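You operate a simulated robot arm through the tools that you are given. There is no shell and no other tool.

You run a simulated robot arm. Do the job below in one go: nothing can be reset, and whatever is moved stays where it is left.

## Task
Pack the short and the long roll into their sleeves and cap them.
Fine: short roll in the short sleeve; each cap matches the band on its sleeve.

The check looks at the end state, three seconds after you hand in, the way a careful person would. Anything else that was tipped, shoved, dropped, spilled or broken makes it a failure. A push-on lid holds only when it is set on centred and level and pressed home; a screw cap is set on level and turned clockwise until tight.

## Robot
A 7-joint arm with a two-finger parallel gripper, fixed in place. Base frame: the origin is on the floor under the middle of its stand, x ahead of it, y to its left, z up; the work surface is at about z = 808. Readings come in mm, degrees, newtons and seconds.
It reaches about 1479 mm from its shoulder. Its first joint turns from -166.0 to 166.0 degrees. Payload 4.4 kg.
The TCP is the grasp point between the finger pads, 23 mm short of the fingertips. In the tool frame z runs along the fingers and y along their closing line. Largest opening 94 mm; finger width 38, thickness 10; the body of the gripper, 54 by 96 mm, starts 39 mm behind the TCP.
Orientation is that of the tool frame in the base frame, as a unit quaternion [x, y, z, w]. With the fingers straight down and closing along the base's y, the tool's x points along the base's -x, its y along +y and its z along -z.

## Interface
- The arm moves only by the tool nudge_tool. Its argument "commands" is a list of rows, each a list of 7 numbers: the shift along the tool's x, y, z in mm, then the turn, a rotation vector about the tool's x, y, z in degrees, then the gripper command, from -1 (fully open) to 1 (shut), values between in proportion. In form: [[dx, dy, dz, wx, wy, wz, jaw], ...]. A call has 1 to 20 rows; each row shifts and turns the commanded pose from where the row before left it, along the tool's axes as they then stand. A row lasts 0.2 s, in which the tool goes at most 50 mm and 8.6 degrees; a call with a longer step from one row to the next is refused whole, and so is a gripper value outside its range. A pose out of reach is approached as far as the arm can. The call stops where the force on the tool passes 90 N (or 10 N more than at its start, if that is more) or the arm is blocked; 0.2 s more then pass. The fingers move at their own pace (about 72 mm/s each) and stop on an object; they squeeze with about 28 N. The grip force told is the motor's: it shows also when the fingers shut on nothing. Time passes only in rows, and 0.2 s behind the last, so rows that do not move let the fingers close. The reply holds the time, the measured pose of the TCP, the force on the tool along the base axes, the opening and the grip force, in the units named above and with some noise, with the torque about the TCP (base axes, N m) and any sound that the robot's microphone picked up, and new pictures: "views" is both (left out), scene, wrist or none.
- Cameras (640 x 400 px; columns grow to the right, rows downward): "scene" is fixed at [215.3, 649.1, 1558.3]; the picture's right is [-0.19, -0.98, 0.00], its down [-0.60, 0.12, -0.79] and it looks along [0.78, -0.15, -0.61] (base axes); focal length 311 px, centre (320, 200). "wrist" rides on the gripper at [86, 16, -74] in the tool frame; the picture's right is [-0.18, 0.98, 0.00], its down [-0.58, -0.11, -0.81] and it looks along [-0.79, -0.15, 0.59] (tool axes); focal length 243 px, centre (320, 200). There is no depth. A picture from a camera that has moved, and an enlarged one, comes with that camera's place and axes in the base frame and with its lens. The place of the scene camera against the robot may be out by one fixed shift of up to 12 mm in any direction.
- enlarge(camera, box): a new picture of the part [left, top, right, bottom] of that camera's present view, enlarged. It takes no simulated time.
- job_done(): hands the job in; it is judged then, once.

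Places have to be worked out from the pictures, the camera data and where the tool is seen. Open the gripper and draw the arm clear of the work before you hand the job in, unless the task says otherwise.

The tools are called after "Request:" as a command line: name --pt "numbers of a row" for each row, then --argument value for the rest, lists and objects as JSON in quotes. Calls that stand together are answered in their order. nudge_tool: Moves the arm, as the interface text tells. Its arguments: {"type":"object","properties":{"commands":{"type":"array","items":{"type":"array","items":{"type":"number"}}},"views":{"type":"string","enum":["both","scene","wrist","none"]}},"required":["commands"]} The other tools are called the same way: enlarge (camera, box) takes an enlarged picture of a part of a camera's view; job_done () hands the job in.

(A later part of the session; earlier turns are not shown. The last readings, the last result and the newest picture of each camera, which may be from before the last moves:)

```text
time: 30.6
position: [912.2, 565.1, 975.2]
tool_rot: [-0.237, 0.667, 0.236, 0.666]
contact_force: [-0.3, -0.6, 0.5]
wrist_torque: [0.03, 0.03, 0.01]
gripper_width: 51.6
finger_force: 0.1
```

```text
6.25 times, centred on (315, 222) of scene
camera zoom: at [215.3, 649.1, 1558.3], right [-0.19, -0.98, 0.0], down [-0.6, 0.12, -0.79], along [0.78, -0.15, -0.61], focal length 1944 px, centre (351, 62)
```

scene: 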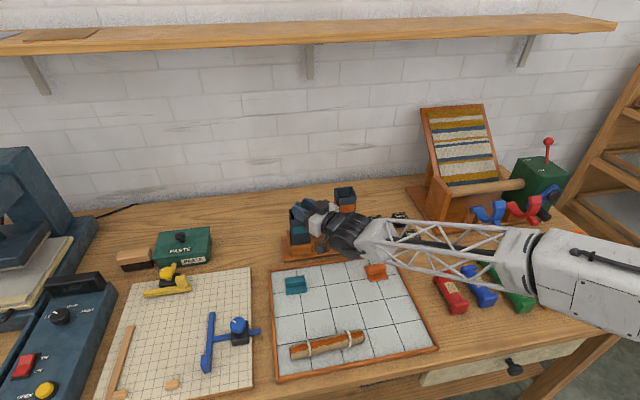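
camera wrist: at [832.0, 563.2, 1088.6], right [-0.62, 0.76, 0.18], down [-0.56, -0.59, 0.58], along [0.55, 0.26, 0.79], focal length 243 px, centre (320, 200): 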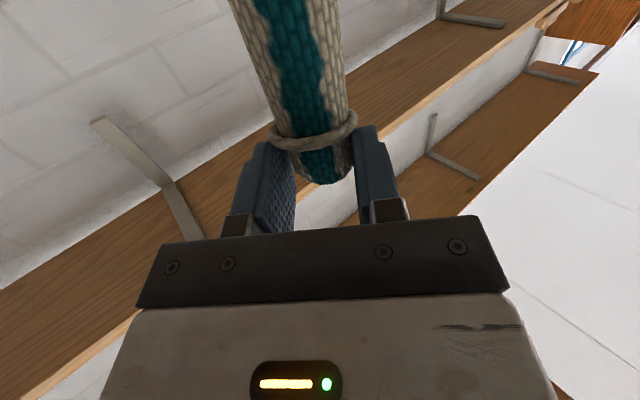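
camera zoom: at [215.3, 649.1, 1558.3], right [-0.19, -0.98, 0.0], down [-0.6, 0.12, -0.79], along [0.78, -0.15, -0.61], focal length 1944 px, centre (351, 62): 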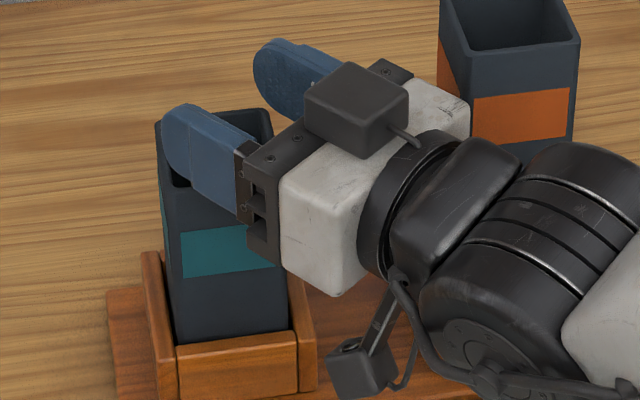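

The roll dropped fully into the short sleeve. I rise straight up, back off, and tip the tool back to vertical.

Request:
nudge_tool --pt "-20 0 0 0 0 0 -0.1" --pt "-45 0 0 0 0 0 -0.1" --pt "-45 0 0 0 0 0 -0.1" --pt "-45 0 0 0 0 0 -0.1" --pt "0 10 -40 0 0 0 -0.36" --pt "0 10 -40 0 0 0 -0.36" --pt "0 10 -40 0 0 0 -0.36" --pt "0 0 0 0 8.18 0 -0.36" --pt "0 0 0 0 8.18 0 -0.36" --pt "0 0 0 0 8.18 0 -0.36" --pt "0 0 0 0 8.18 0 -0.36" --pt "0 0 0 0 8.18 0 -0.36" --pt "0 0 0 0 8.18 0 -0.36" --pt "0 0 0 0 8.18 0 -0.36" --pt "0 0 0 0 8.18 0 -0.36" --pt "0 0 0 0 8.18 0 -0.36" --pt "0 0 0 0 8.18 0 -0.36" --pt "0 0 0 0 8.2 0 -0.36" --pt "0 0 0 0 0 0 -0.36"

```text
time: 34.6
position: [800.8, 512.1, 1130.2]
tool_rot: [-0.335, 0.942, -0.002, -0.002]
contact_force: [0.4, -0.3, -0.1]
wrist_torque: [-0.01, 0.02, 0.01]
gripper_width: 64.1
finger_force: 0.1
camera wrist: at [725.2, 469.6, 1205.8], right [-0.48, 0.88, 0.0], down [0.52, 0.29, 0.8], along [0.71, 0.38, -0.59], focal length 243 px, centre (320, 200)
```

scene: 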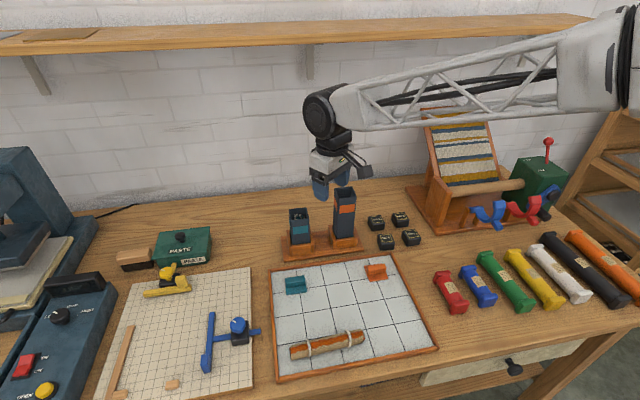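
wrist: 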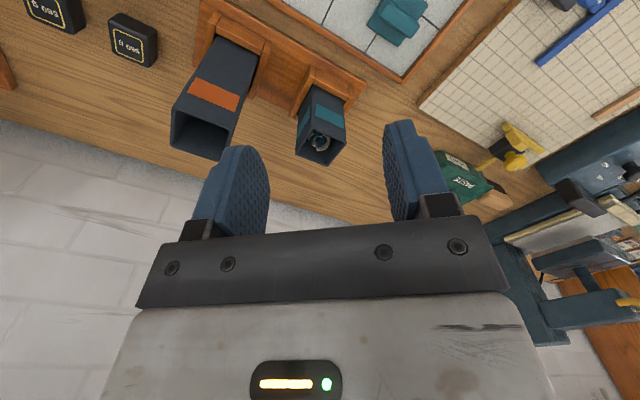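

From here the wrist camera sees both sleeve openings well. I zoom on each for a second fix of their positions and to see the roll inside.

Request:
enlarge --camera "wrist" --box '[280, 65, 380, 175]'

Request:
enlarge --camera "wrist" --box '[160, 20, 280, 170]'

```text
3.64 times, centred on (330, 120) of wrist
camera zoom: at [725.2, 469.6, 1205.8], right [-0.48, 0.88, 0.0], down [0.52, 0.29, 0.8], along [0.71, 0.38, -0.59], focal length 882 px, centre (284, 491)
```

zoom: 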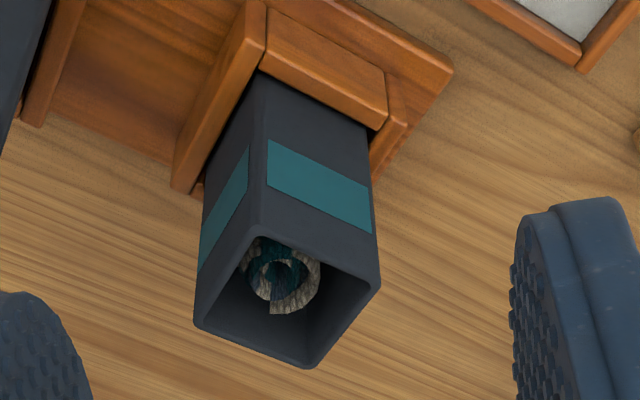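

```text
2.67 times, centred on (220, 95) of wrist
camera zoom: at [725.2, 469.6, 1205.8], right [-0.48, 0.88, 0.0], down [0.52, 0.29, 0.8], along [0.71, 0.38, -0.59], focal length 647 px, centre (587, 480)
```

zoom: 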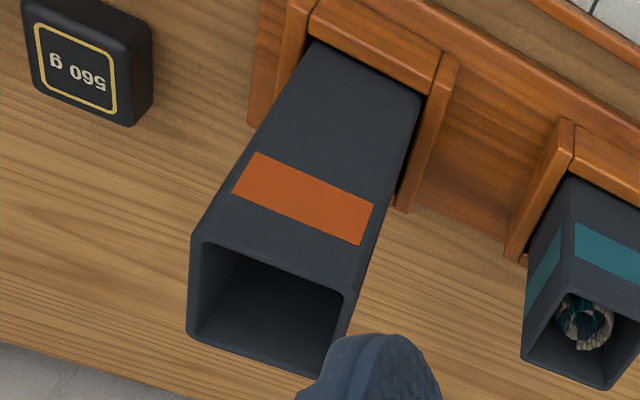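

Teal roll sits inside its sleeve below the rim. The long sleeve fixes at about (925.5, 440) with rim z≈1005. Now I go to the orange roll, turning so the camera looks along it.

Request:
nudge_tool --pt "24.3 25.8 20 0 0 0 -0.36" --pt "24.3 25.8 20 0 0 0 -0.36" --pt "24.3 25.8 20 0 0 0 -0.36" --pt "24.3 25.8 20 0 0 0 -0.36" --pt "24.3 25.8 20 0 0 0 -0.36" --pt "24.3 25.8 20 0 0 0 -0.36" --pt "0 0 0 0 0 -8.5 -0.36" --pt "0 0 0 0 0 -8.5 -0.36" --pt "0 0 0 0 0 -8.5 -0.36" --pt "0 0 0 0 0 -8.5 -0.36" --pt "0 0 0 0 0 -8.5 -0.36" --pt "0 0 0 0 0 -8.5 -0.36" --pt "0 0 0 0 0 0 -0.36"

```text
time: 37.4
position: [589.5, 540.5, 1011.2]
tool_rot: [0.708, -0.706, -0.001, 0.002]
contact_force: [0.0, 0.1, -0.5]
wrist_torque: [-0.02, 0.02, 0.01]
gripper_width: 64.2
finger_force: 0.0
camera wrist: at [575.9, 453.8, 1086.3], right [-0.98, 0.18, 0.0], down [0.11, 0.58, 0.81], along [0.14, 0.79, -0.59], focal length 243 px, centre (320, 200)
```

scene: 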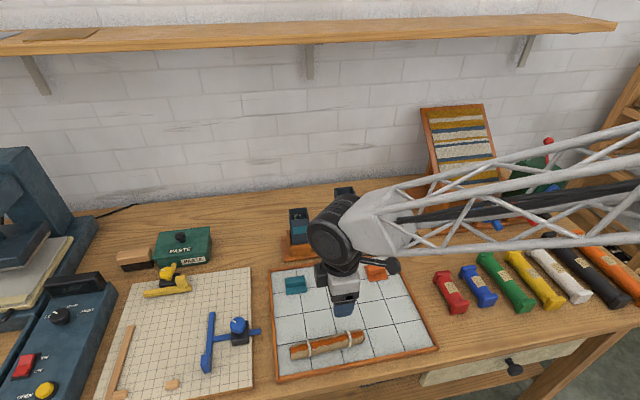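
wrist: 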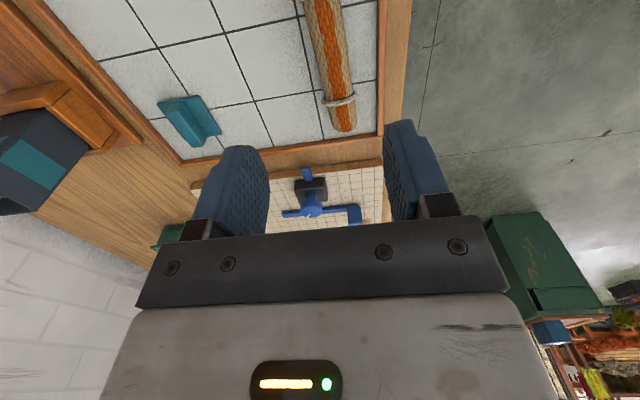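

Request:
enlarge --camera "wrist" --box '[290, 0, 380, 140]'

Request:
enlarge --camera "wrist" --box '[300, 70, 380, 140]'

```text
2.86 times, centred on (335, 70) of wrist
camera zoom: at [575.9, 453.8, 1086.3], right [-0.98, 0.18, 0.0], down [0.11, 0.58, 0.81], along [0.14, 0.79, -0.59], focal length 693 px, centre (277, 571)
```

zoom: 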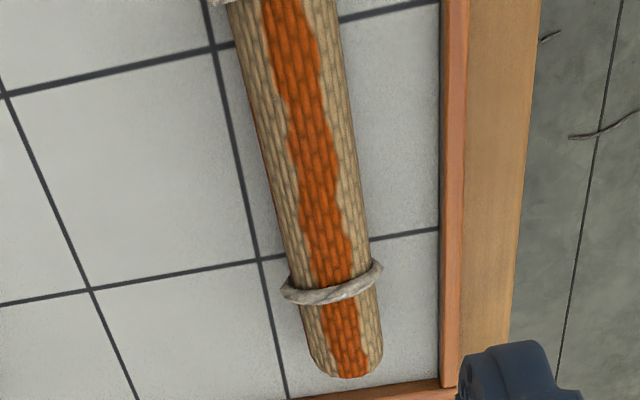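

```text
5.71 times, centred on (340, 105) of wrist
camera zoom: at [575.9, 453.8, 1086.3], right [-0.98, 0.18, 0.0], down [0.11, 0.58, 0.81], along [0.14, 0.79, -0.59], focal length 1386 px, centre (206, 743)
```

zoom: 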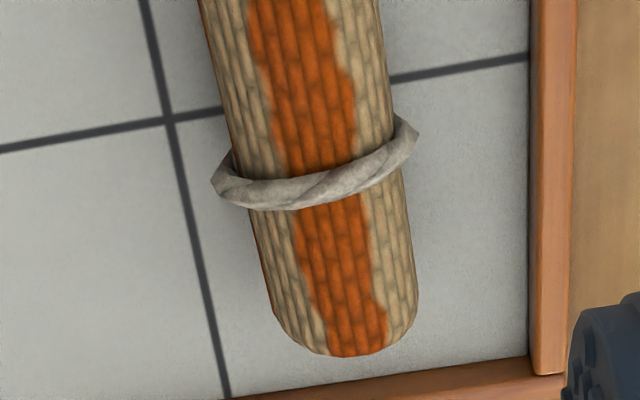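

The orange roll's axis is at x≈579 near its +y end (end at y≈650, tie ending at y≈616), about 3° off the y axis. I turn to match, narrow the jaws to 50 mm (the tray frame is near on that side) and hover above it.

Request:
nudge_tool --pt "-24 2.8 15 0 0 -1.5 -0.06" --pt "-24 2.8 20 0 0 -1.5 -0.06" --pt "-24 2 25 0 0 0 -0.06" --pt "-24 2 25 0 0 0 -0.06" --pt "0 0 25 0 0 0 -0.06" --pt "0 0 0 0 0 0 -0.06"

Request:
enlarge --camera "wrist" --box '[230, 0, 410, 200]'

```text
time: 38.8
position: [575.6, 638.0, 901.4]
tool_rot: [0.727, -0.687, 0.0, 0.001]
contact_force: [0.5, 0.2, 0.8]
wrist_torque: [0.01, -0.01, 0.02]
gripper_width: 49.9
finger_force: 0.0
camera wrist: at [565.5, 550.4, 977.0], right [-0.99, 0.13, 0.0], down [0.08, 0.59, 0.81], along [0.1, 0.8, -0.59], focal length 243 px, centre (320, 200)
```

scene: 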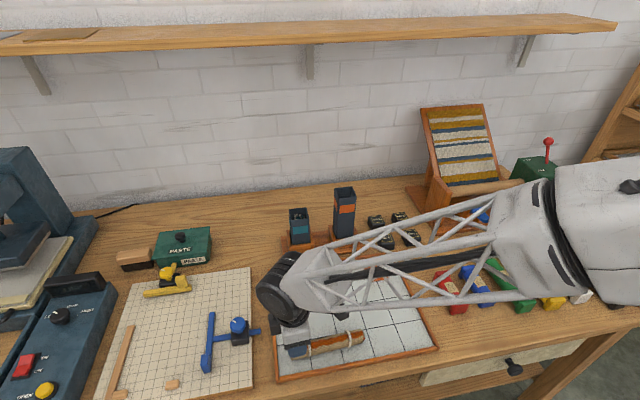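
wrist: 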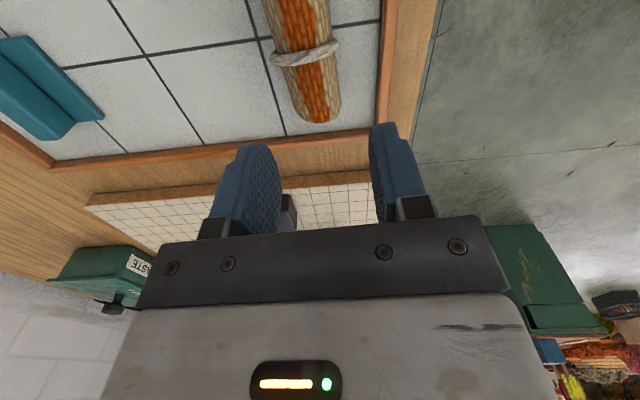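

```text
2.00 times, centred on (320, 100) of wrist
camera zoom: at [565.5, 550.4, 977.0], right [-0.99, 0.13, 0.0], down [0.08, 0.59, 0.81], along [0.1, 0.8, -0.59], focal length 485 px, centre (320, 400)
```

zoom: 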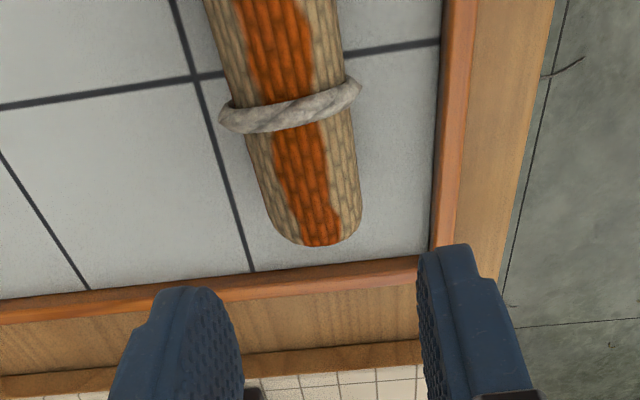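

The axis is about 4 mm toward +x from the TCP; I correct this and descend to just above the tray floor, then close.

Request:
nudge_tool --pt "0 -4.2 5 0 0 0 -0.06" --pt "0 0 20 0 0 0 -0.06" --pt "0 0 20 0 0 0 -0.06" --pt "0 0 12 0 0 0 -0.06" --pt "0 0 6 0 0 0 -0.06" --pt "0 0 0 0 0 0 -0.06" --views "wrist"

Request:
enlarge --camera "wrist" --box '[230, 80, 410, 220]'

```text
time: 40.2
position: [580.9, 636.4, 837.2]
tool_rot: [0.726, -0.688, 0.0, 0.002]
contact_force: [0.9, -0.1, -0.5]
wrist_torque: [-0.01, 0.0, 0.0]
gripper_width: 49.9
finger_force: 0.0
camera wrist: at [570.7, 549.5, 912.3], right [-0.99, 0.13, 0.0], down [0.08, 0.59, 0.81], along [0.1, 0.8, -0.59], focal length 243 px, centre (320, 200)
```

wrist: 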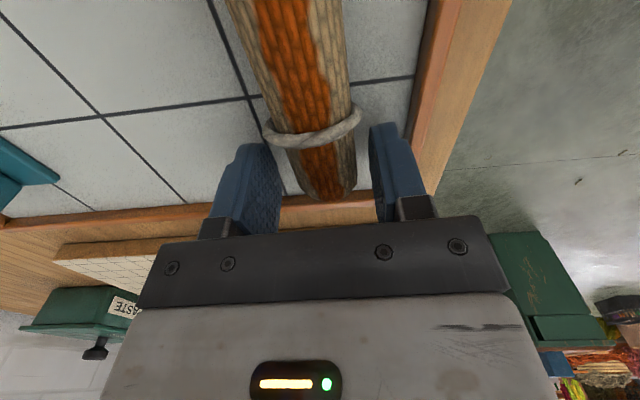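

```text
2.86 times, centred on (320, 150) of wrist
camera zoom: at [570.7, 549.5, 912.3], right [-0.99, 0.13, 0.0], down [0.08, 0.59, 0.81], along [0.1, 0.8, -0.59], focal length 693 px, centre (320, 343)
```

zoom: 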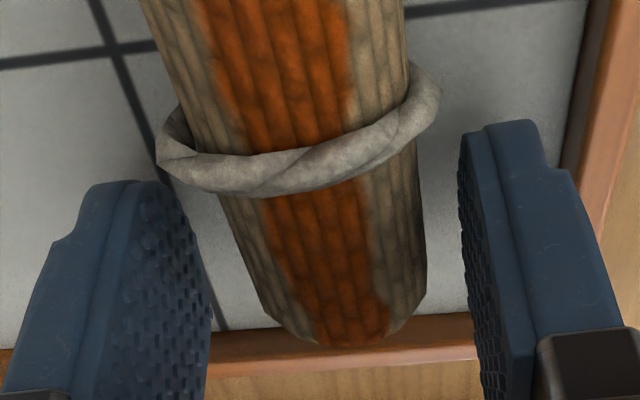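

Centred and clear of the tie. Closing now, then lifting straight up.

Request:
nudge_tool --pt "0 0 0 0 0 0 0.3" --pt "0 0 0 0 0 0 0.7" --pt "0 0 0 0 0 0 1" --pt "0 0 0 0 0 0 1" --pt "0 0 0 0 0 0 1" --pt "0 0 -10 0 0 0 1" --pt "0 0 -20 0 0 0 1" --pt "0 0 -30 0 0 0 1" --pt "0 0 -35 0 0 0 1" --pt "0 0 -40 0 0 0 1" --pt "0 0 -45 0 0 0 1" --pt "0 0 -45 0 0 0 1" --pt "0 0 -45 0 0 0 1" --pt "0 0 -45 0 0 0 1" --pt "0 0 0 0 0 0 1"

```text
time: 43.4
position: [579.7, 639.0, 1150.8]
tool_rot: [0.726, -0.688, 0.0, 0.002]
contact_force: [-0.1, 0.2, -0.3]
wrist_torque: [0.06, 0.03, 0.0]
gripper_width: 33.4
finger_force: 28.1
camera wrist: at [569.8, 551.8, 1225.5], right [-0.99, 0.13, 0.0], down [0.08, 0.59, 0.8], along [0.1, 0.8, -0.59], focal length 243 px, centre (320, 200)
```

scene: 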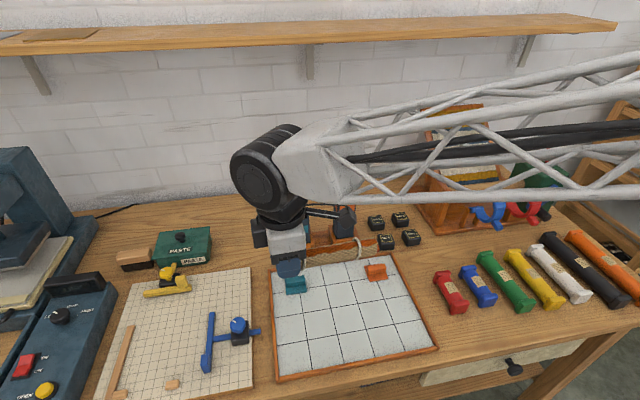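
wrist: 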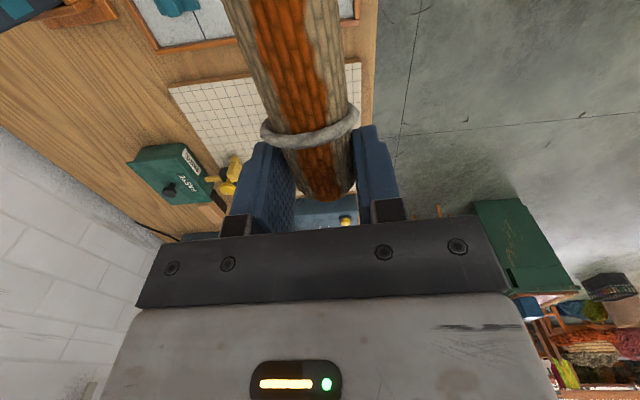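

Orange roll held at 33 mm. I carry it to the same free spot as before and tip it upright.

Request:
nudge_tool --pt "31.3 -26.3 -10 0 0 0 1" --pt "31.3 -26.3 -10 0 0 0 1" --pt "31.3 -26.3 -10 0 0 0 1" --pt "31.3 -26.3 -10 0 0 0 1" --pt "31.3 -26.3 -10 0 0 0 1" --pt "0 0 0 0 -8.18 0 1" --pt "0 0 0 0 -8.18 0 1" --pt "0 0 0 0 -8.18 0 1" --pt "0 0 0 0 -8.18 0 1" --pt "0 0 0 0 -8.18 0 1" --pt "0 0 0 0 -8.18 0 1" --pt "0 0 0 0 -8.18 0 1" --pt "0 0 0 0 -8.18 0 1" --pt "0 0 0 0 -8.18 0 1" --pt "0 0 0 0 -8.18 0 1" --pt "0 0 0 0 -8.2 0 1" --pt "0 0 0 0 0 0 1"

```text
time: 47.0
position: [721.1, 486.6, 1203.7]
tool_rot: [-0.513, 0.487, 0.514, 0.485]
contact_force: [0.3, 0.0, -1.2]
wrist_torque: [0.0, 0.01, -0.03]
gripper_width: 33.5
finger_force: 27.7
camera wrist: at [710.4, 411.4, 1117.1], right [-0.98, -0.05, 0.19], down [0.15, -0.8, 0.58], along [0.12, 0.6, 0.79], focal length 243 px, centre (320, 200)
```

scene: 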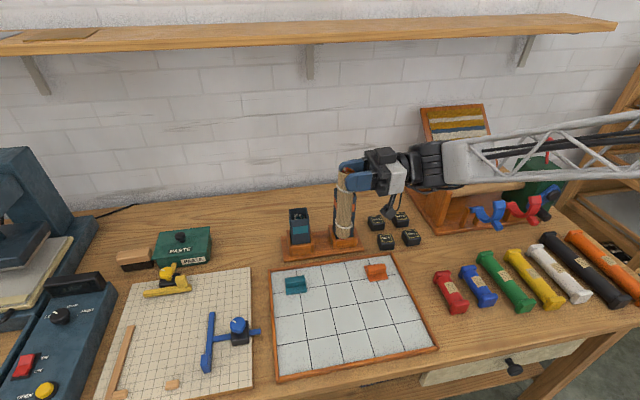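
wrist: 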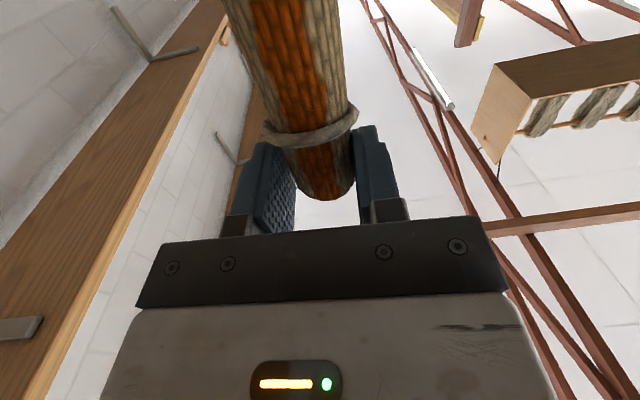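

The roll is upright. I measure its axis offset in the grip from the wrist view before swinging to the sleeve.

Request:
enlarge --camera "wrist" --box '[220, 0, 400, 112]'

Request:
enlarge --camera "scene" --box '[310, 150, 410, 250]'

```text
3.56 times, centred on (310, 56) of wrist
camera zoom: at [710.4, 411.4, 1117.1], right [-0.98, -0.05, 0.19], down [0.15, -0.8, 0.58], along [0.12, 0.6, 0.79], focal length 863 px, centre (356, 712)
```

zoom: 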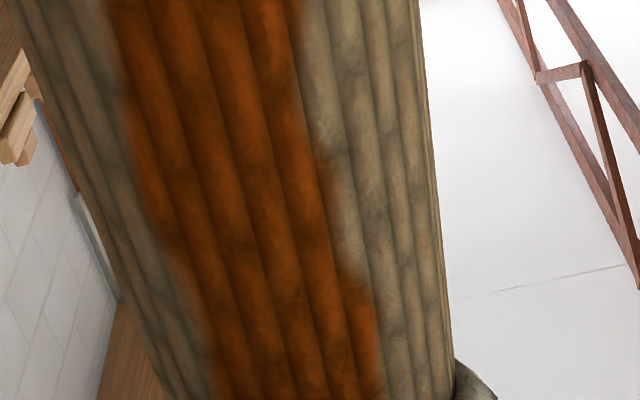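

```text
4.00 times, centred on (360, 200) of scene
camera zoom: at [215.3, 649.1, 1558.3], right [-0.19, -0.98, 0.0], down [-0.6, 0.12, -0.79], along [0.78, -0.15, -0.61], focal length 1244 px, centre (160, 200)
```

zoom: 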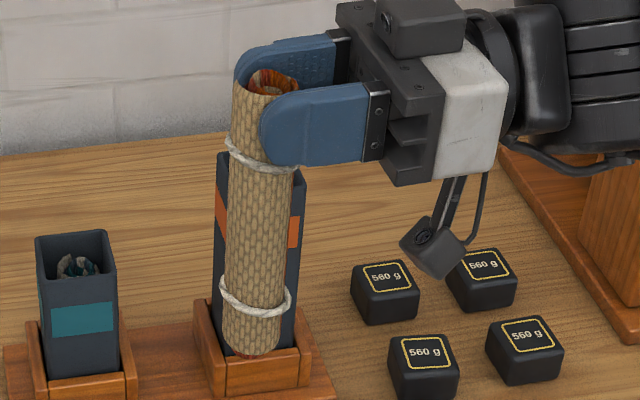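

The axis sits about 15 mm beyond the TCP, and the roll is about 178 mm long with its end ~165 mm below the TCP. I swing to azimuth 45° and carry it over the long sleeve, staying ~30 mm above the rim.

Request:
nudge_tool --pt "0 0 0 8.03 0 0 1" --pt "0 0 0 8.03 0 0 1" --pt "0 0 0 8.03 0 0 1" --pt "0 0 0 8.03 0 0 1" --pt "0 0 0 8.03 0 0 1" --pt "0 0 0 8.03 0 0 1" --pt "0 -35.7 18.3 0 0 0 1" --pt "0 -35.7 18.3 0 0 0 1" --pt "0 -35.7 18.3 0 0 0 1" --pt "0 -35.7 18.3 0 0 0 1" --pt "0 -35.7 18.3 0 0 0 1" --pt "0 0 0 0 0 0 1" --pt "0 0 0 0 0 0 1" --views "scene"

Request:
enlarge --camera "scene" --box '[320, 120, 400, 210]'

Request:
enlarge --camera "scene" --box '[325, 175, 365, 201]'

```text
time: 49.8
position: [912.1, 423.6, 1201.9]
tool_rot: [-0.271, 0.654, 0.27, 0.652]
contact_force: [0.0, 0.4, -0.7]
wrist_torque: [-0.02, 0.0, 0.02]
gripper_width: 33.2
finger_force: 28.0
```

scene: 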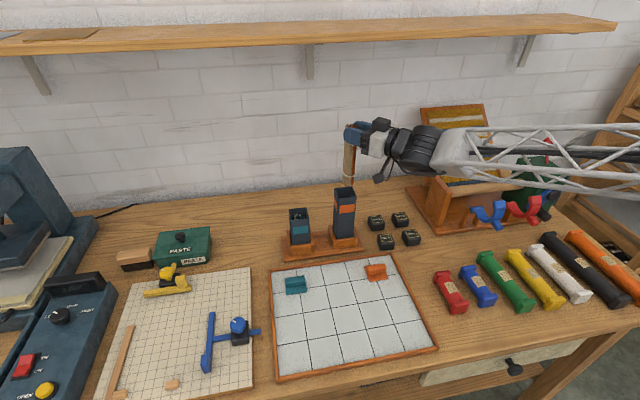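

```text
4.44 times, centred on (360, 165) of scene
camera zoom: at [215.3, 649.1, 1558.3], right [-0.19, -0.98, 0.0], down [-0.6, 0.12, -0.79], along [0.78, -0.15, -0.61], focal length 1382 px, centre (142, 356)
```

zoom: 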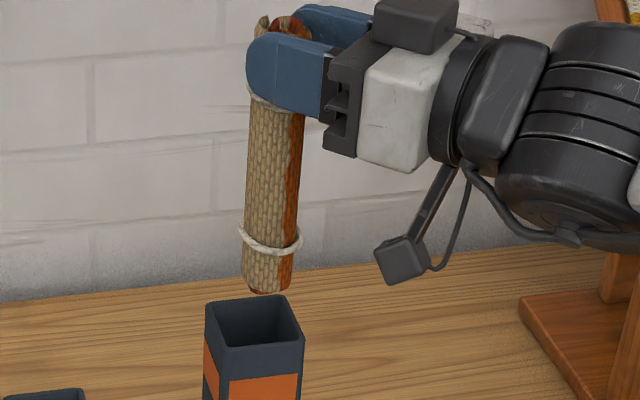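

```text
15.38 times, centred on (345, 188) of scene
camera zoom: at [215.3, 649.1, 1558.3], right [-0.19, -0.98, 0.0], down [-0.6, 0.12, -0.79], along [0.78, -0.15, -0.61], focal length 4784 px, centre (-65, 385)
```

zoom: 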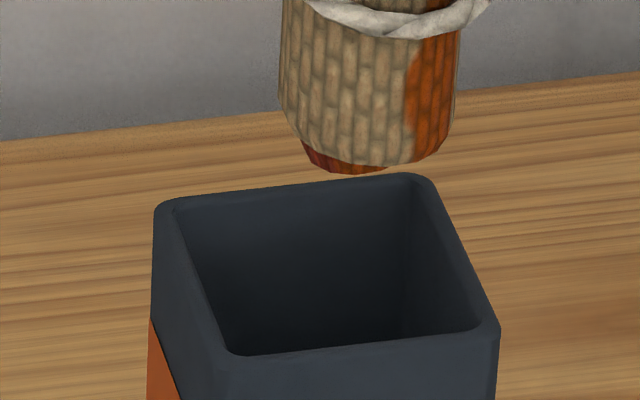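

The rim centre appears about 5–6 mm further toward +y than the roll. I correct that and lower 26 mm to near the rim, then look again.

Request:
nudge_tool --pt "0 4 4 0 0 0 1" --pt "13 0 0 0 0 0 1" --pt "13 0 0 0 0 0 1" --pt "0 0 0 0 0 0 1" --pt "0 0 0 0 0 0 1" --views "none"

Request:
enlarge --camera "scene" --box '[325, 175, 365, 201]'

```text
time: 51.0
position: [912.5, 432.6, 1175.8]
tool_rot: [-0.271, 0.655, 0.27, 0.652]
contact_force: [1.1, -0.5, 0.4]
wrist_torque: [-0.02, 0.0, 0.03]
gripper_width: 33.2
finger_force: 27.6
```

```text
15.38 times, centred on (345, 188) of scene
camera zoom: at [215.3, 649.1, 1558.3], right [-0.19, -0.98, 0.0], down [-0.6, 0.12, -0.79], along [0.78, -0.15, -0.61], focal length 4784 px, centre (-65, 385)
```

zoom: 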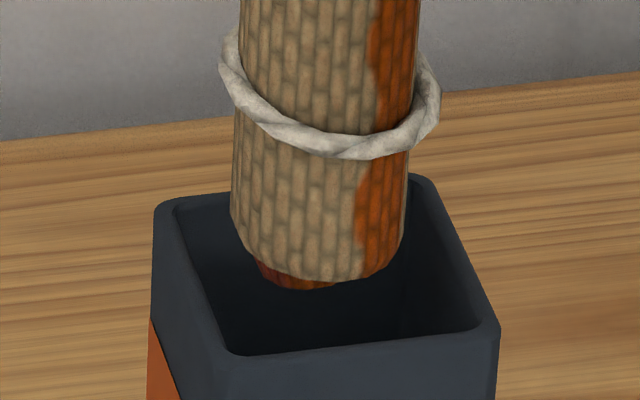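

About 2.7 mm too far to +y now; I correct and descend 12 mm further.

Request:
nudge_tool --pt "0 -1.9 -1.9 0 0 0 1" --pt "6 0 0 0 0 0 1" --pt "6 0 0 0 0 0 1" --pt "0 0 0 0 0 0 1" --pt "0 0 0 0 0 0 1" --views "none"

Request:
enlarge --camera "scene" --box '[325, 175, 365, 201]'

```text
time: 52.2
position: [911.4, 429.5, 1163.4]
tool_rot: [-0.271, 0.654, 0.27, 0.652]
contact_force: [0.5, 0.2, -0.6]
wrist_torque: [0.03, -0.03, 0.01]
gripper_width: 33.2
finger_force: 27.6
```

```text
15.38 times, centred on (345, 188) of scene
camera zoom: at [215.3, 649.1, 1558.3], right [-0.19, -0.98, 0.0], down [-0.6, 0.12, -0.79], along [0.78, -0.15, -0.61], focal length 4784 px, centre (-65, 385)
```

zoom: 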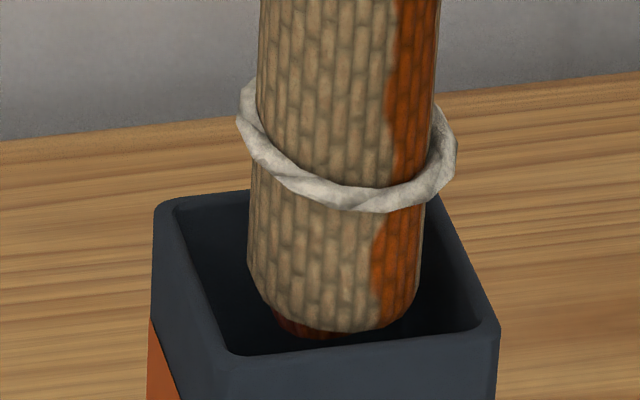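

Nearly centred (about 1 mm to correct). I fix that and lower 16 mm to the tie.

Request:
nudge_tool --pt "0 0.8 0.8 0 0 0 1" --pt "5 0 0 0 0 0 1" --pt "5 0 0 0 0 0 1" --pt "5 0 0 0 0 0 1" --pt "0 0 0 0 0 0 1" --views "none"

Request:
enlarge --camera "scene" --box '[325, 175, 365, 201]'

```text
time: 53.4
position: [910.1, 430.3, 1151.6]
tool_rot: [-0.271, 0.654, 0.27, 0.652]
contact_force: [-0.7, -0.5, -0.3]
wrist_torque: [-0.01, 0.02, 0.0]
gripper_width: 33.0
finger_force: 28.2
```

```text
15.38 times, centred on (345, 188) of scene
camera zoom: at [215.3, 649.1, 1558.3], right [-0.19, -0.98, 0.0], down [-0.6, 0.12, -0.79], along [0.78, -0.15, -0.61], focal length 4784 px, centre (-65, 385)
```

zoom: 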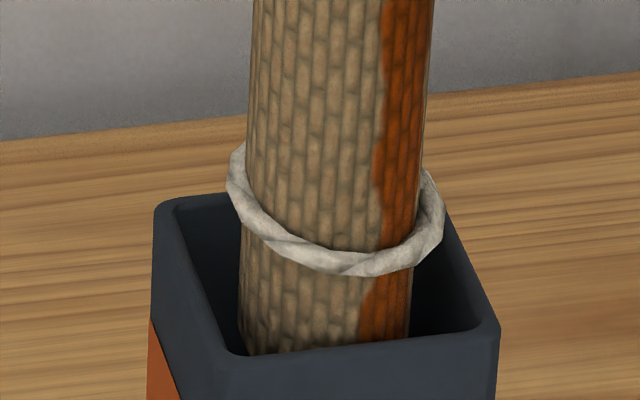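

The tie lines up with the opening. Continuing down another 16 mm.

Request:
nudge_tool --pt "4 0 0 0 0 0 1" --pt "4 0 0 0 0 0 1" --pt "4 0 0 0 0 0 1" --pt "4 0 0 0 0 0 1" --pt "0 0 0 0 0 0 1" --views "none"

Request:
enlarge --camera "scene" --box '[325, 175, 365, 201]'

```text
time: 54.6
position: [911.1, 430.5, 1132.6]
tool_rot: [-0.27, 0.655, 0.269, 0.653]
contact_force: [-0.3, 0.5, -0.3]
wrist_torque: [0.0, 0.01, 0.03]
gripper_width: 33.0
finger_force: 27.6
```

```text
15.38 times, centred on (345, 188) of scene
camera zoom: at [215.3, 649.1, 1558.3], right [-0.19, -0.98, 0.0], down [-0.6, 0.12, -0.79], along [0.78, -0.15, -0.61], focal length 4784 px, centre (-65, 385)
```

zoom: 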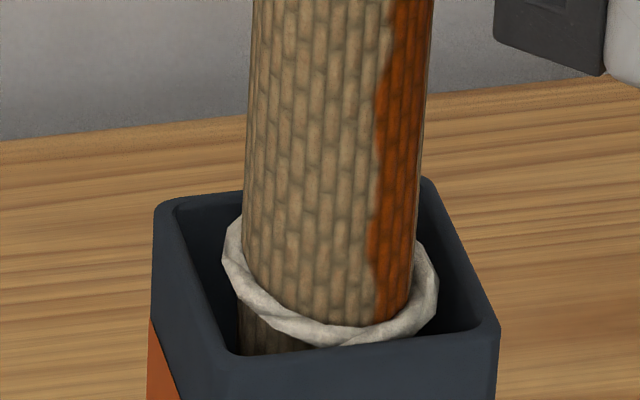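

The lower tie is going in with no force. I keep lowering, in two batches, checking the force.

Request:
nudge_tool --pt "5 0 0 0 0 0 1" --pt "5 0 0 0 0 0 1" --pt "6 0 0 0 0 0 1" --pt "7 0 0 0 0 0 1" --pt "7 0 0 0 0 0 1" --pt "7 0 0 0 0 0 1" --pt "7 0 0 0 0 0 1" --pt "7 0 0 0 0 0 1" --pt "0 0 0 0 0 0 1" --views "scene"

Request:
enlarge --camera "scene" --box '[310, 140, 400, 220]'

```text
time: 56.6
position: [911.7, 431.4, 1082.0]
tool_rot: [-0.272, 0.655, 0.27, 0.652]
contact_force: [-0.3, 0.2, -0.9]
wrist_torque: [-0.02, 0.05, 0.02]
gripper_width: 33.1
finger_force: 27.8
```

scene: 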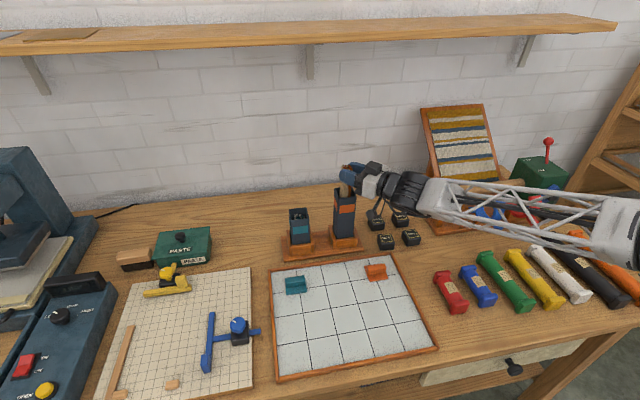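

```text
5.00 times, centred on (355, 180) of scene
camera zoom: at [215.3, 649.1, 1558.3], right [-0.19, -0.98, 0.0], down [-0.6, 0.12, -0.79], along [0.78, -0.15, -0.61], focal length 1555 px, centre (145, 300)
```

zoom: 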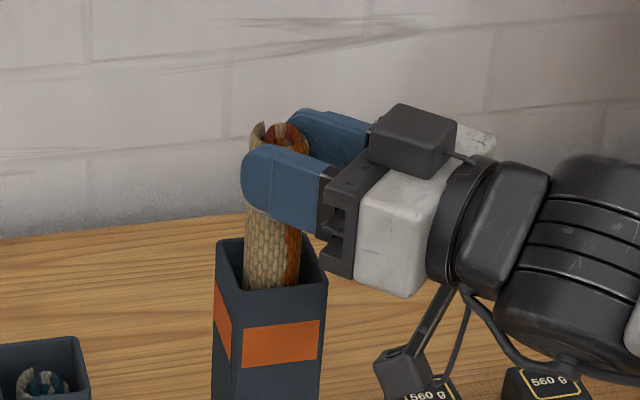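

All clear. Lowering 46 mm more to finish just above the rim.

Request:
nudge_tool --pt "8 0 0 0 0 0 1" --pt "8 0 0 0 0 0 1" --pt "8 0 0 0 0 0 1" --pt "8 0 0 0 0 0 1" --pt "7 0 0 0 0 0 1" --pt "6 0 0 0 0 0 1" --pt "0 0 0 0 0 0 1" --views "none"

Request:
enlarge --camera "scene" --box '[310, 150, 400, 230]'

```text
time: 58.2
position: [910.1, 429.9, 1036.7]
tool_rot: [-0.271, 0.655, 0.27, 0.652]
contact_force: [-0.6, 0.8, -0.5]
wrist_torque: [-0.01, 0.0, 0.01]
gripper_width: 33.1
finger_force: 27.5
```

```text
5.00 times, centred on (355, 190) of scene
camera zoom: at [215.3, 649.1, 1558.3], right [-0.19, -0.98, 0.0], down [-0.6, 0.12, -0.79], along [0.78, -0.15, -0.61], focal length 1555 px, centre (145, 250)
```

zoom: 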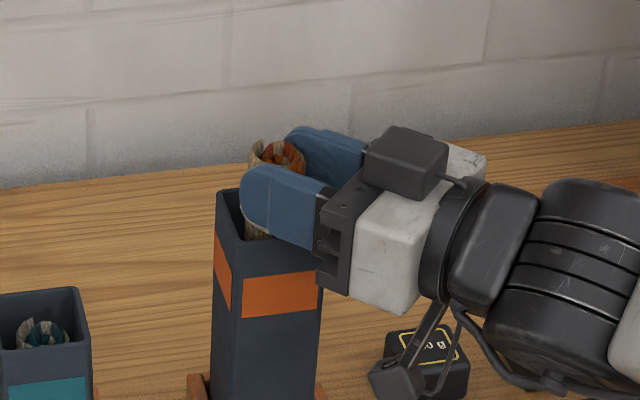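

The fingers are just above the rim. I open so the roll slides in.

Request:
nudge_tool --pt "0 0 0 0 0 0 0.2" --pt "0 0 0 0 0 0 -0.1" --pt "0 0 0 0 0 0 -0.1" --pt "0 0 0 0 0 0 -0.1" --pt "0 0 0 0 0 0 -0.1" --views "none"

Request:
enlarge --camera "scene" --box '[310, 150, 400, 230]'

```text
time: 59.4
position: [911.8, 430.5, 1036.7]
tool_rot: [-0.271, 0.655, 0.27, 0.652]
contact_force: [0.3, 0.6, -0.2]
wrist_torque: [0.02, 0.0, 0.0]
gripper_width: 51.9
finger_force: 0.0
```

```text
5.00 times, centred on (355, 190) of scene
camera zoom: at [215.3, 649.1, 1558.3], right [-0.19, -0.98, 0.0], down [-0.6, 0.12, -0.79], along [0.78, -0.15, -0.61], focal length 1555 px, centre (145, 250)
```

zoom: 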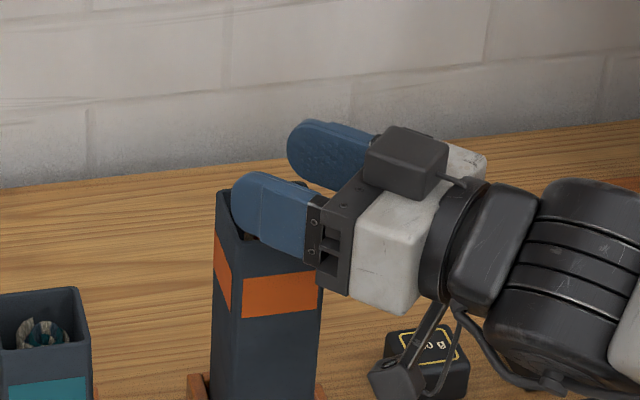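

Roll is in. I rise, back off and return the tool to vertical, looking at both sleeves again.

Request:
nudge_tool --pt "-20 0 0 0 0 0 -0.1" --pt "-45 0 0 0 0 0 -0.1" --pt "-45 0 0 0 0 0 -0.1" --pt "-40 0 0 0 0 0 -0.1" --pt "0 25 -25 0 0 0 -0.1" --pt "0 25 -25 0 0 0 -0.1" --pt "0 25 -25 0 0 0 -0.1" --pt "0 0 0 0 8.18 0 -0.1" --pt "0 0 0 0 8.18 0 -0.1" --pt "0 0 0 0 8.18 0 -0.1" --pt "0 0 0 0 8.18 0 -0.1" --pt "0 0 0 0 8.18 0 -0.1" --pt "0 0 0 0 8.18 0 -0.1" --pt "0 0 0 0 8.18 0 -0.1" --pt "0 0 0 0 8.18 0 -0.1" --pt "0 0 0 0 8.18 0 -0.1" --pt "0 0 0 0 8.18 0 -0.1" --pt "0 0 0 0 8.2 0 -0.1" --pt "0 0 0 0 0 0 -0.1"

```text
time: 63.4
position: [807.8, 429.6, 1186.7]
tool_rot: [-0.383, 0.924, 0.0, -0.002]
contact_force: [0.9, -0.1, 0.2]
wrist_torque: [0.0, 0.0, 0.0]
gripper_width: 51.8
finger_force: 0.1
camera wrist: at [735.7, 379.7, 1262.2], right [-0.56, 0.83, 0.0], down [0.49, 0.34, 0.8], along [0.66, 0.45, -0.59], focal length 243 px, centre (320, 200)
```

scene: 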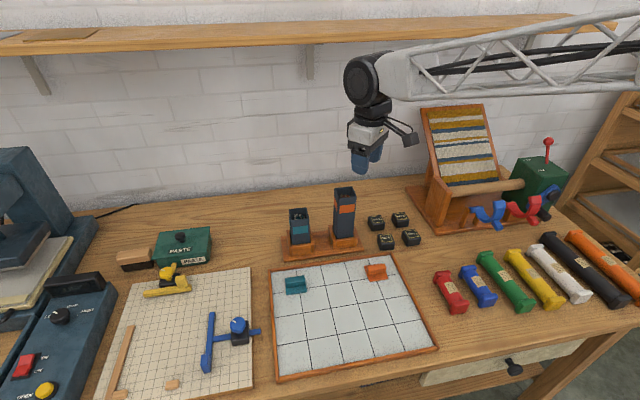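
wrist: 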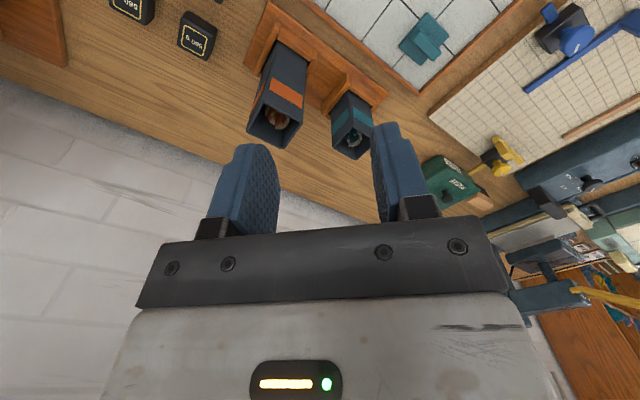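

Request:
enlarge --camera "wrist" --box '[240, 60, 310, 155]'

Request:
enlarge --camera "wrist" --box '[320, 85, 380, 165]'

Request:
enlarge --camera "scene" --box '[275, 180, 375, 260]'

```text
4.21 times, centred on (275, 108) of wrist
camera zoom: at [735.7, 379.7, 1262.2], right [-0.56, 0.83, 0.0], down [0.49, 0.34, 0.8], along [0.66, 0.45, -0.59], focal length 1022 px, centre (510, 590)
```

zoom: 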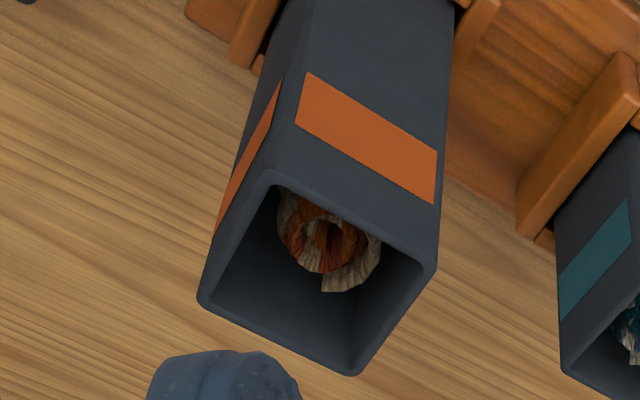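

```text
5.00 times, centred on (350, 125) of wrist
camera zoom: at [735.7, 379.7, 1262.2], right [-0.56, 0.83, 0.0], down [0.49, 0.34, 0.8], along [0.66, 0.45, -0.59], focal length 1213 px, centre (170, 575)
```

zoom: 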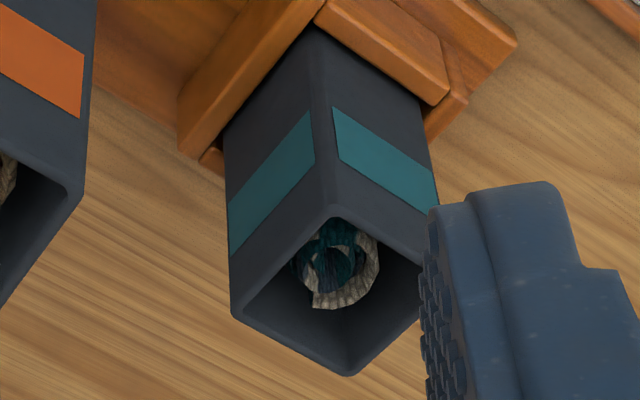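

```text
5.00 times, centred on (325, 220) of scene
camera zoom: at [215.3, 649.1, 1558.3], right [-0.19, -0.98, 0.0], down [-0.6, 0.12, -0.79], along [0.78, -0.15, -0.61], focal length 1555 px, centre (295, 100)
```

zoom: 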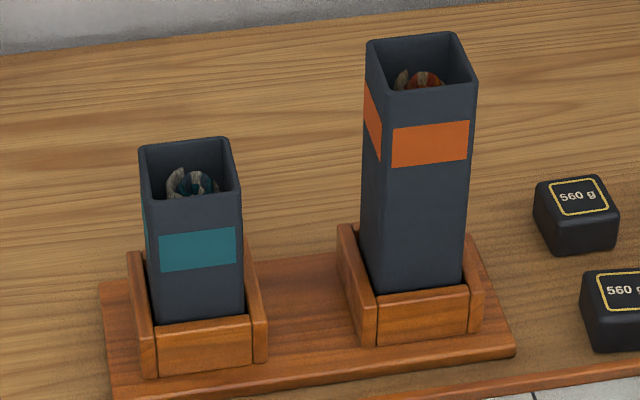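

Both rolls are fully inside, below the rims, and the measured rims are: long ≈ (925.7, 440, 1007.5), short ≈ (924–928, 578, ~948), both aligned with the base axes. Next the teal cap at about (771, 608): I go above it with the fingers set to close across its bar handle.

Request:
nudge_tool --pt "-16 24.6 35 0 0 0 -0.36" --pt "-16 24.6 35 0 0 0 -0.36" --pt "-16 24.6 35 0 0 0 -0.36" --pt "-16 24.6 35 0 0 0 -0.36" --pt "-16 24.6 35 0 0 0 -0.36" --pt "-16 24.6 35 0 0 0 -0.36" --pt "0 0 0 0 0 -7.5 -0.36" --pt "0 0 0 0 0 -7.5 -0.36" --pt "0 0 0 0 0 -7.5 -0.36" --pt "0 0 0 0 0 -7.5 -0.36" --pt "0 0 0 0 0 -7.5 -0.36" --pt "0 0 0 0 0 -7.5 -0.36" --pt "0 0 0 0 0 0 -0.36" --pt "0 0 0 0 0 0 -0.36"

Request:
enlarge --camera "wrist" --box '[220, 0, 400, 200]'

```text
time: 66.4
position: [768.0, 601.7, 977.6]
tool_rot: [0.707, -0.707, 0.0, 0.001]
contact_force: [0.1, -0.2, 0.4]
wrist_torque: [0.02, -0.02, -0.02]
gripper_width: 64.1
finger_force: 0.0
camera wrist: at [753.9, 514.9, 1052.7], right [-0.98, 0.18, 0.0], down [0.11, 0.58, 0.8], along [0.15, 0.79, -0.59], focal length 243 px, centre (320, 200)
```

scene: 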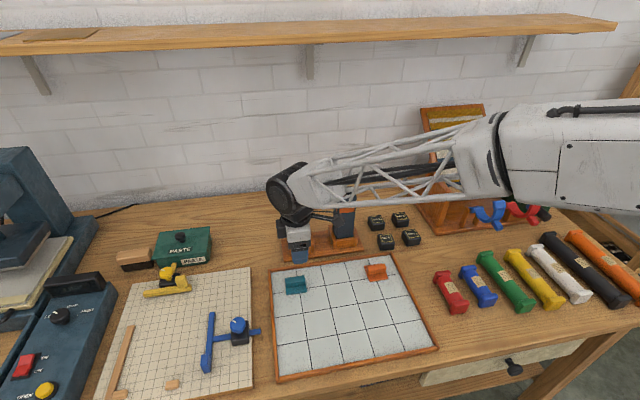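
wrist: 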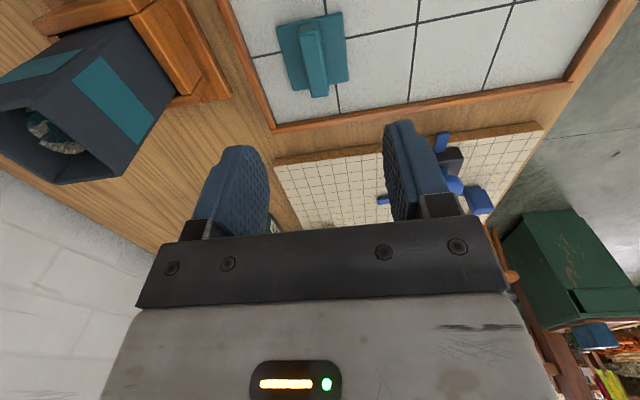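

```text
2.00 times, centred on (310, 100) of wrist
camera zoom: at [753.9, 514.9, 1052.7], right [-0.98, 0.18, 0.0], down [0.11, 0.58, 0.8], along [0.15, 0.79, -0.59], focal length 485 px, centre (340, 400)
```

zoom: 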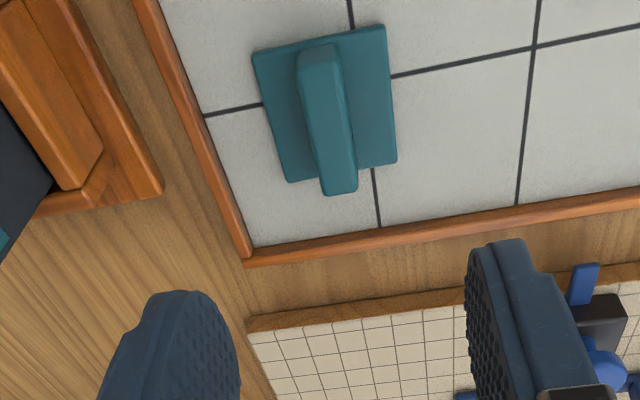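

The teal cap's centre comes out at about (776, 613) with its bar along y and no noticeable yaw. I centre over it with the jaws at 40 mm and go down partway for a check.

Request:
nudge_tool --pt "-11.2 -5.9 10 0 0 0 0.15" --pt "0 0 30 0 0 0 0.15" --pt "0 0 30 0 0 0 0.15" --pt "0 0 30 0 0 0 0.15" --pt "0 0 0 0 0 0 0.15" --pt "0 0 0 0 0 0 0.15" --views "wrist"

Request:
enlarge --camera "wrist" --box '[230, 30, 410, 180]'

```text
time: 67.8
position: [776.0, 611.8, 879.0]
tool_rot: [0.707, -0.707, 0.0, 0.001]
contact_force: [0.4, -0.2, 1.0]
wrist_torque: [-0.03, 0.01, -0.02]
gripper_width: 40.0
finger_force: 0.1
camera wrist: at [761.5, 524.7, 954.0], right [-0.98, 0.18, 0.0], down [0.11, 0.58, 0.81], along [0.15, 0.79, -0.59], focal length 243 px, centre (320, 200)
```

wrist: 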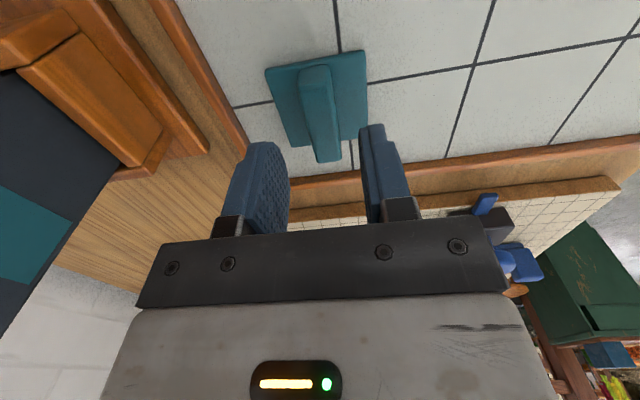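

```text
2.67 times, centred on (320, 105) of wrist
camera zoom: at [761.5, 524.7, 954.0], right [-0.98, 0.18, 0.0], down [0.11, 0.58, 0.81], along [0.15, 0.79, -0.59], focal length 647 px, centre (320, 453)
```

zoom: 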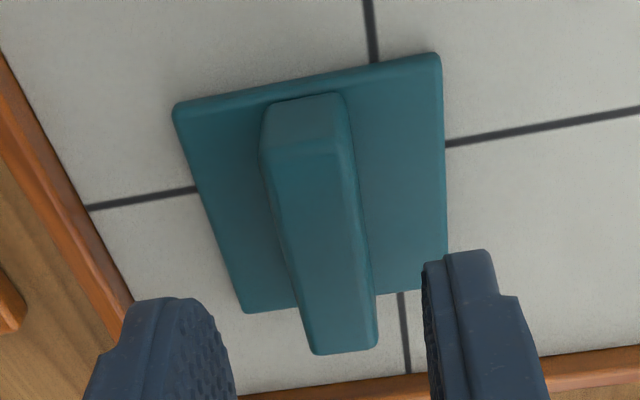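

The plate top is at z≈821 and the handle (16 × 52 mm) tops out near 840, centred at (775.6, 610). I descend so the fingertips are just above the plate and close.

Request:
nudge_tool --pt "0 1.8 10 0 0 0 0.15" --pt "0 0 12 0 0 0 0.15" --pt "0 0 9 0 0 0 0.15" --pt "0 0 0 0 0 0 0.15" --pt "0 0 0 0 0 0 0.6" --pt "0 0 0 0 0 0 1" --pt "0 0 0 0 0 0 1" --pt "0 0 0 0 0 0 1" --views "wrist"

Request:
enlarge --camera "wrist" --box '[230, 30, 410, 200]'

```text
time: 69.6
position: [772.0, 612.4, 846.7]
tool_rot: [0.707, -0.707, 0.0, 0.001]
contact_force: [0.4, 0.9, 0.1]
wrist_torque: [0.03, 0.01, 0.03]
gripper_width: 16.7
finger_force: 28.1
camera wrist: at [757.9, 525.6, 921.1], right [-0.98, 0.18, 0.0], down [0.11, 0.58, 0.8], along [0.15, 0.79, -0.59], focal length 243 px, centre (320, 200)
```

wrist: 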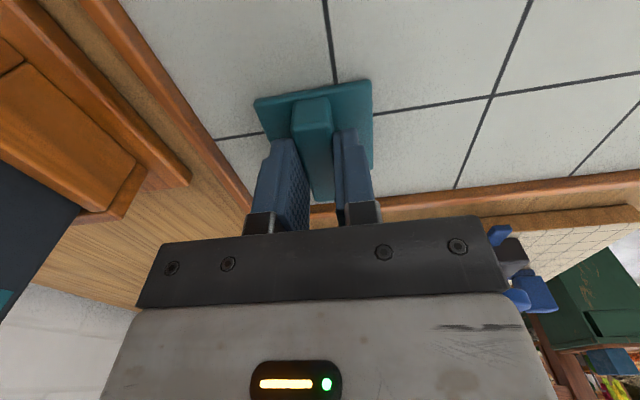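

```text
2.35 times, centred on (320, 115) of wrist
camera zoom: at [757.9, 525.6, 921.1], right [-0.98, 0.18, 0.0], down [0.11, 0.58, 0.8], along [0.15, 0.79, -0.59], focal length 571 px, centre (320, 400)
```

zoom: 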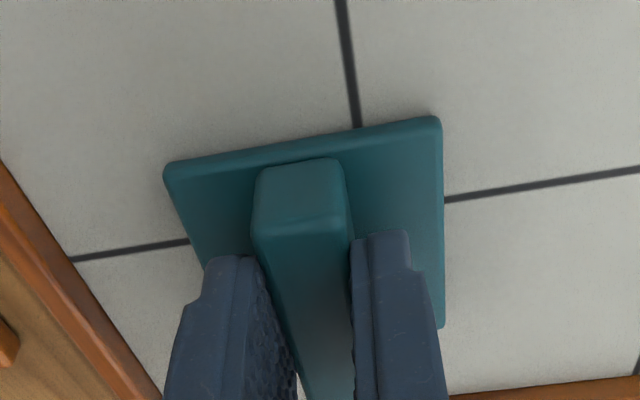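

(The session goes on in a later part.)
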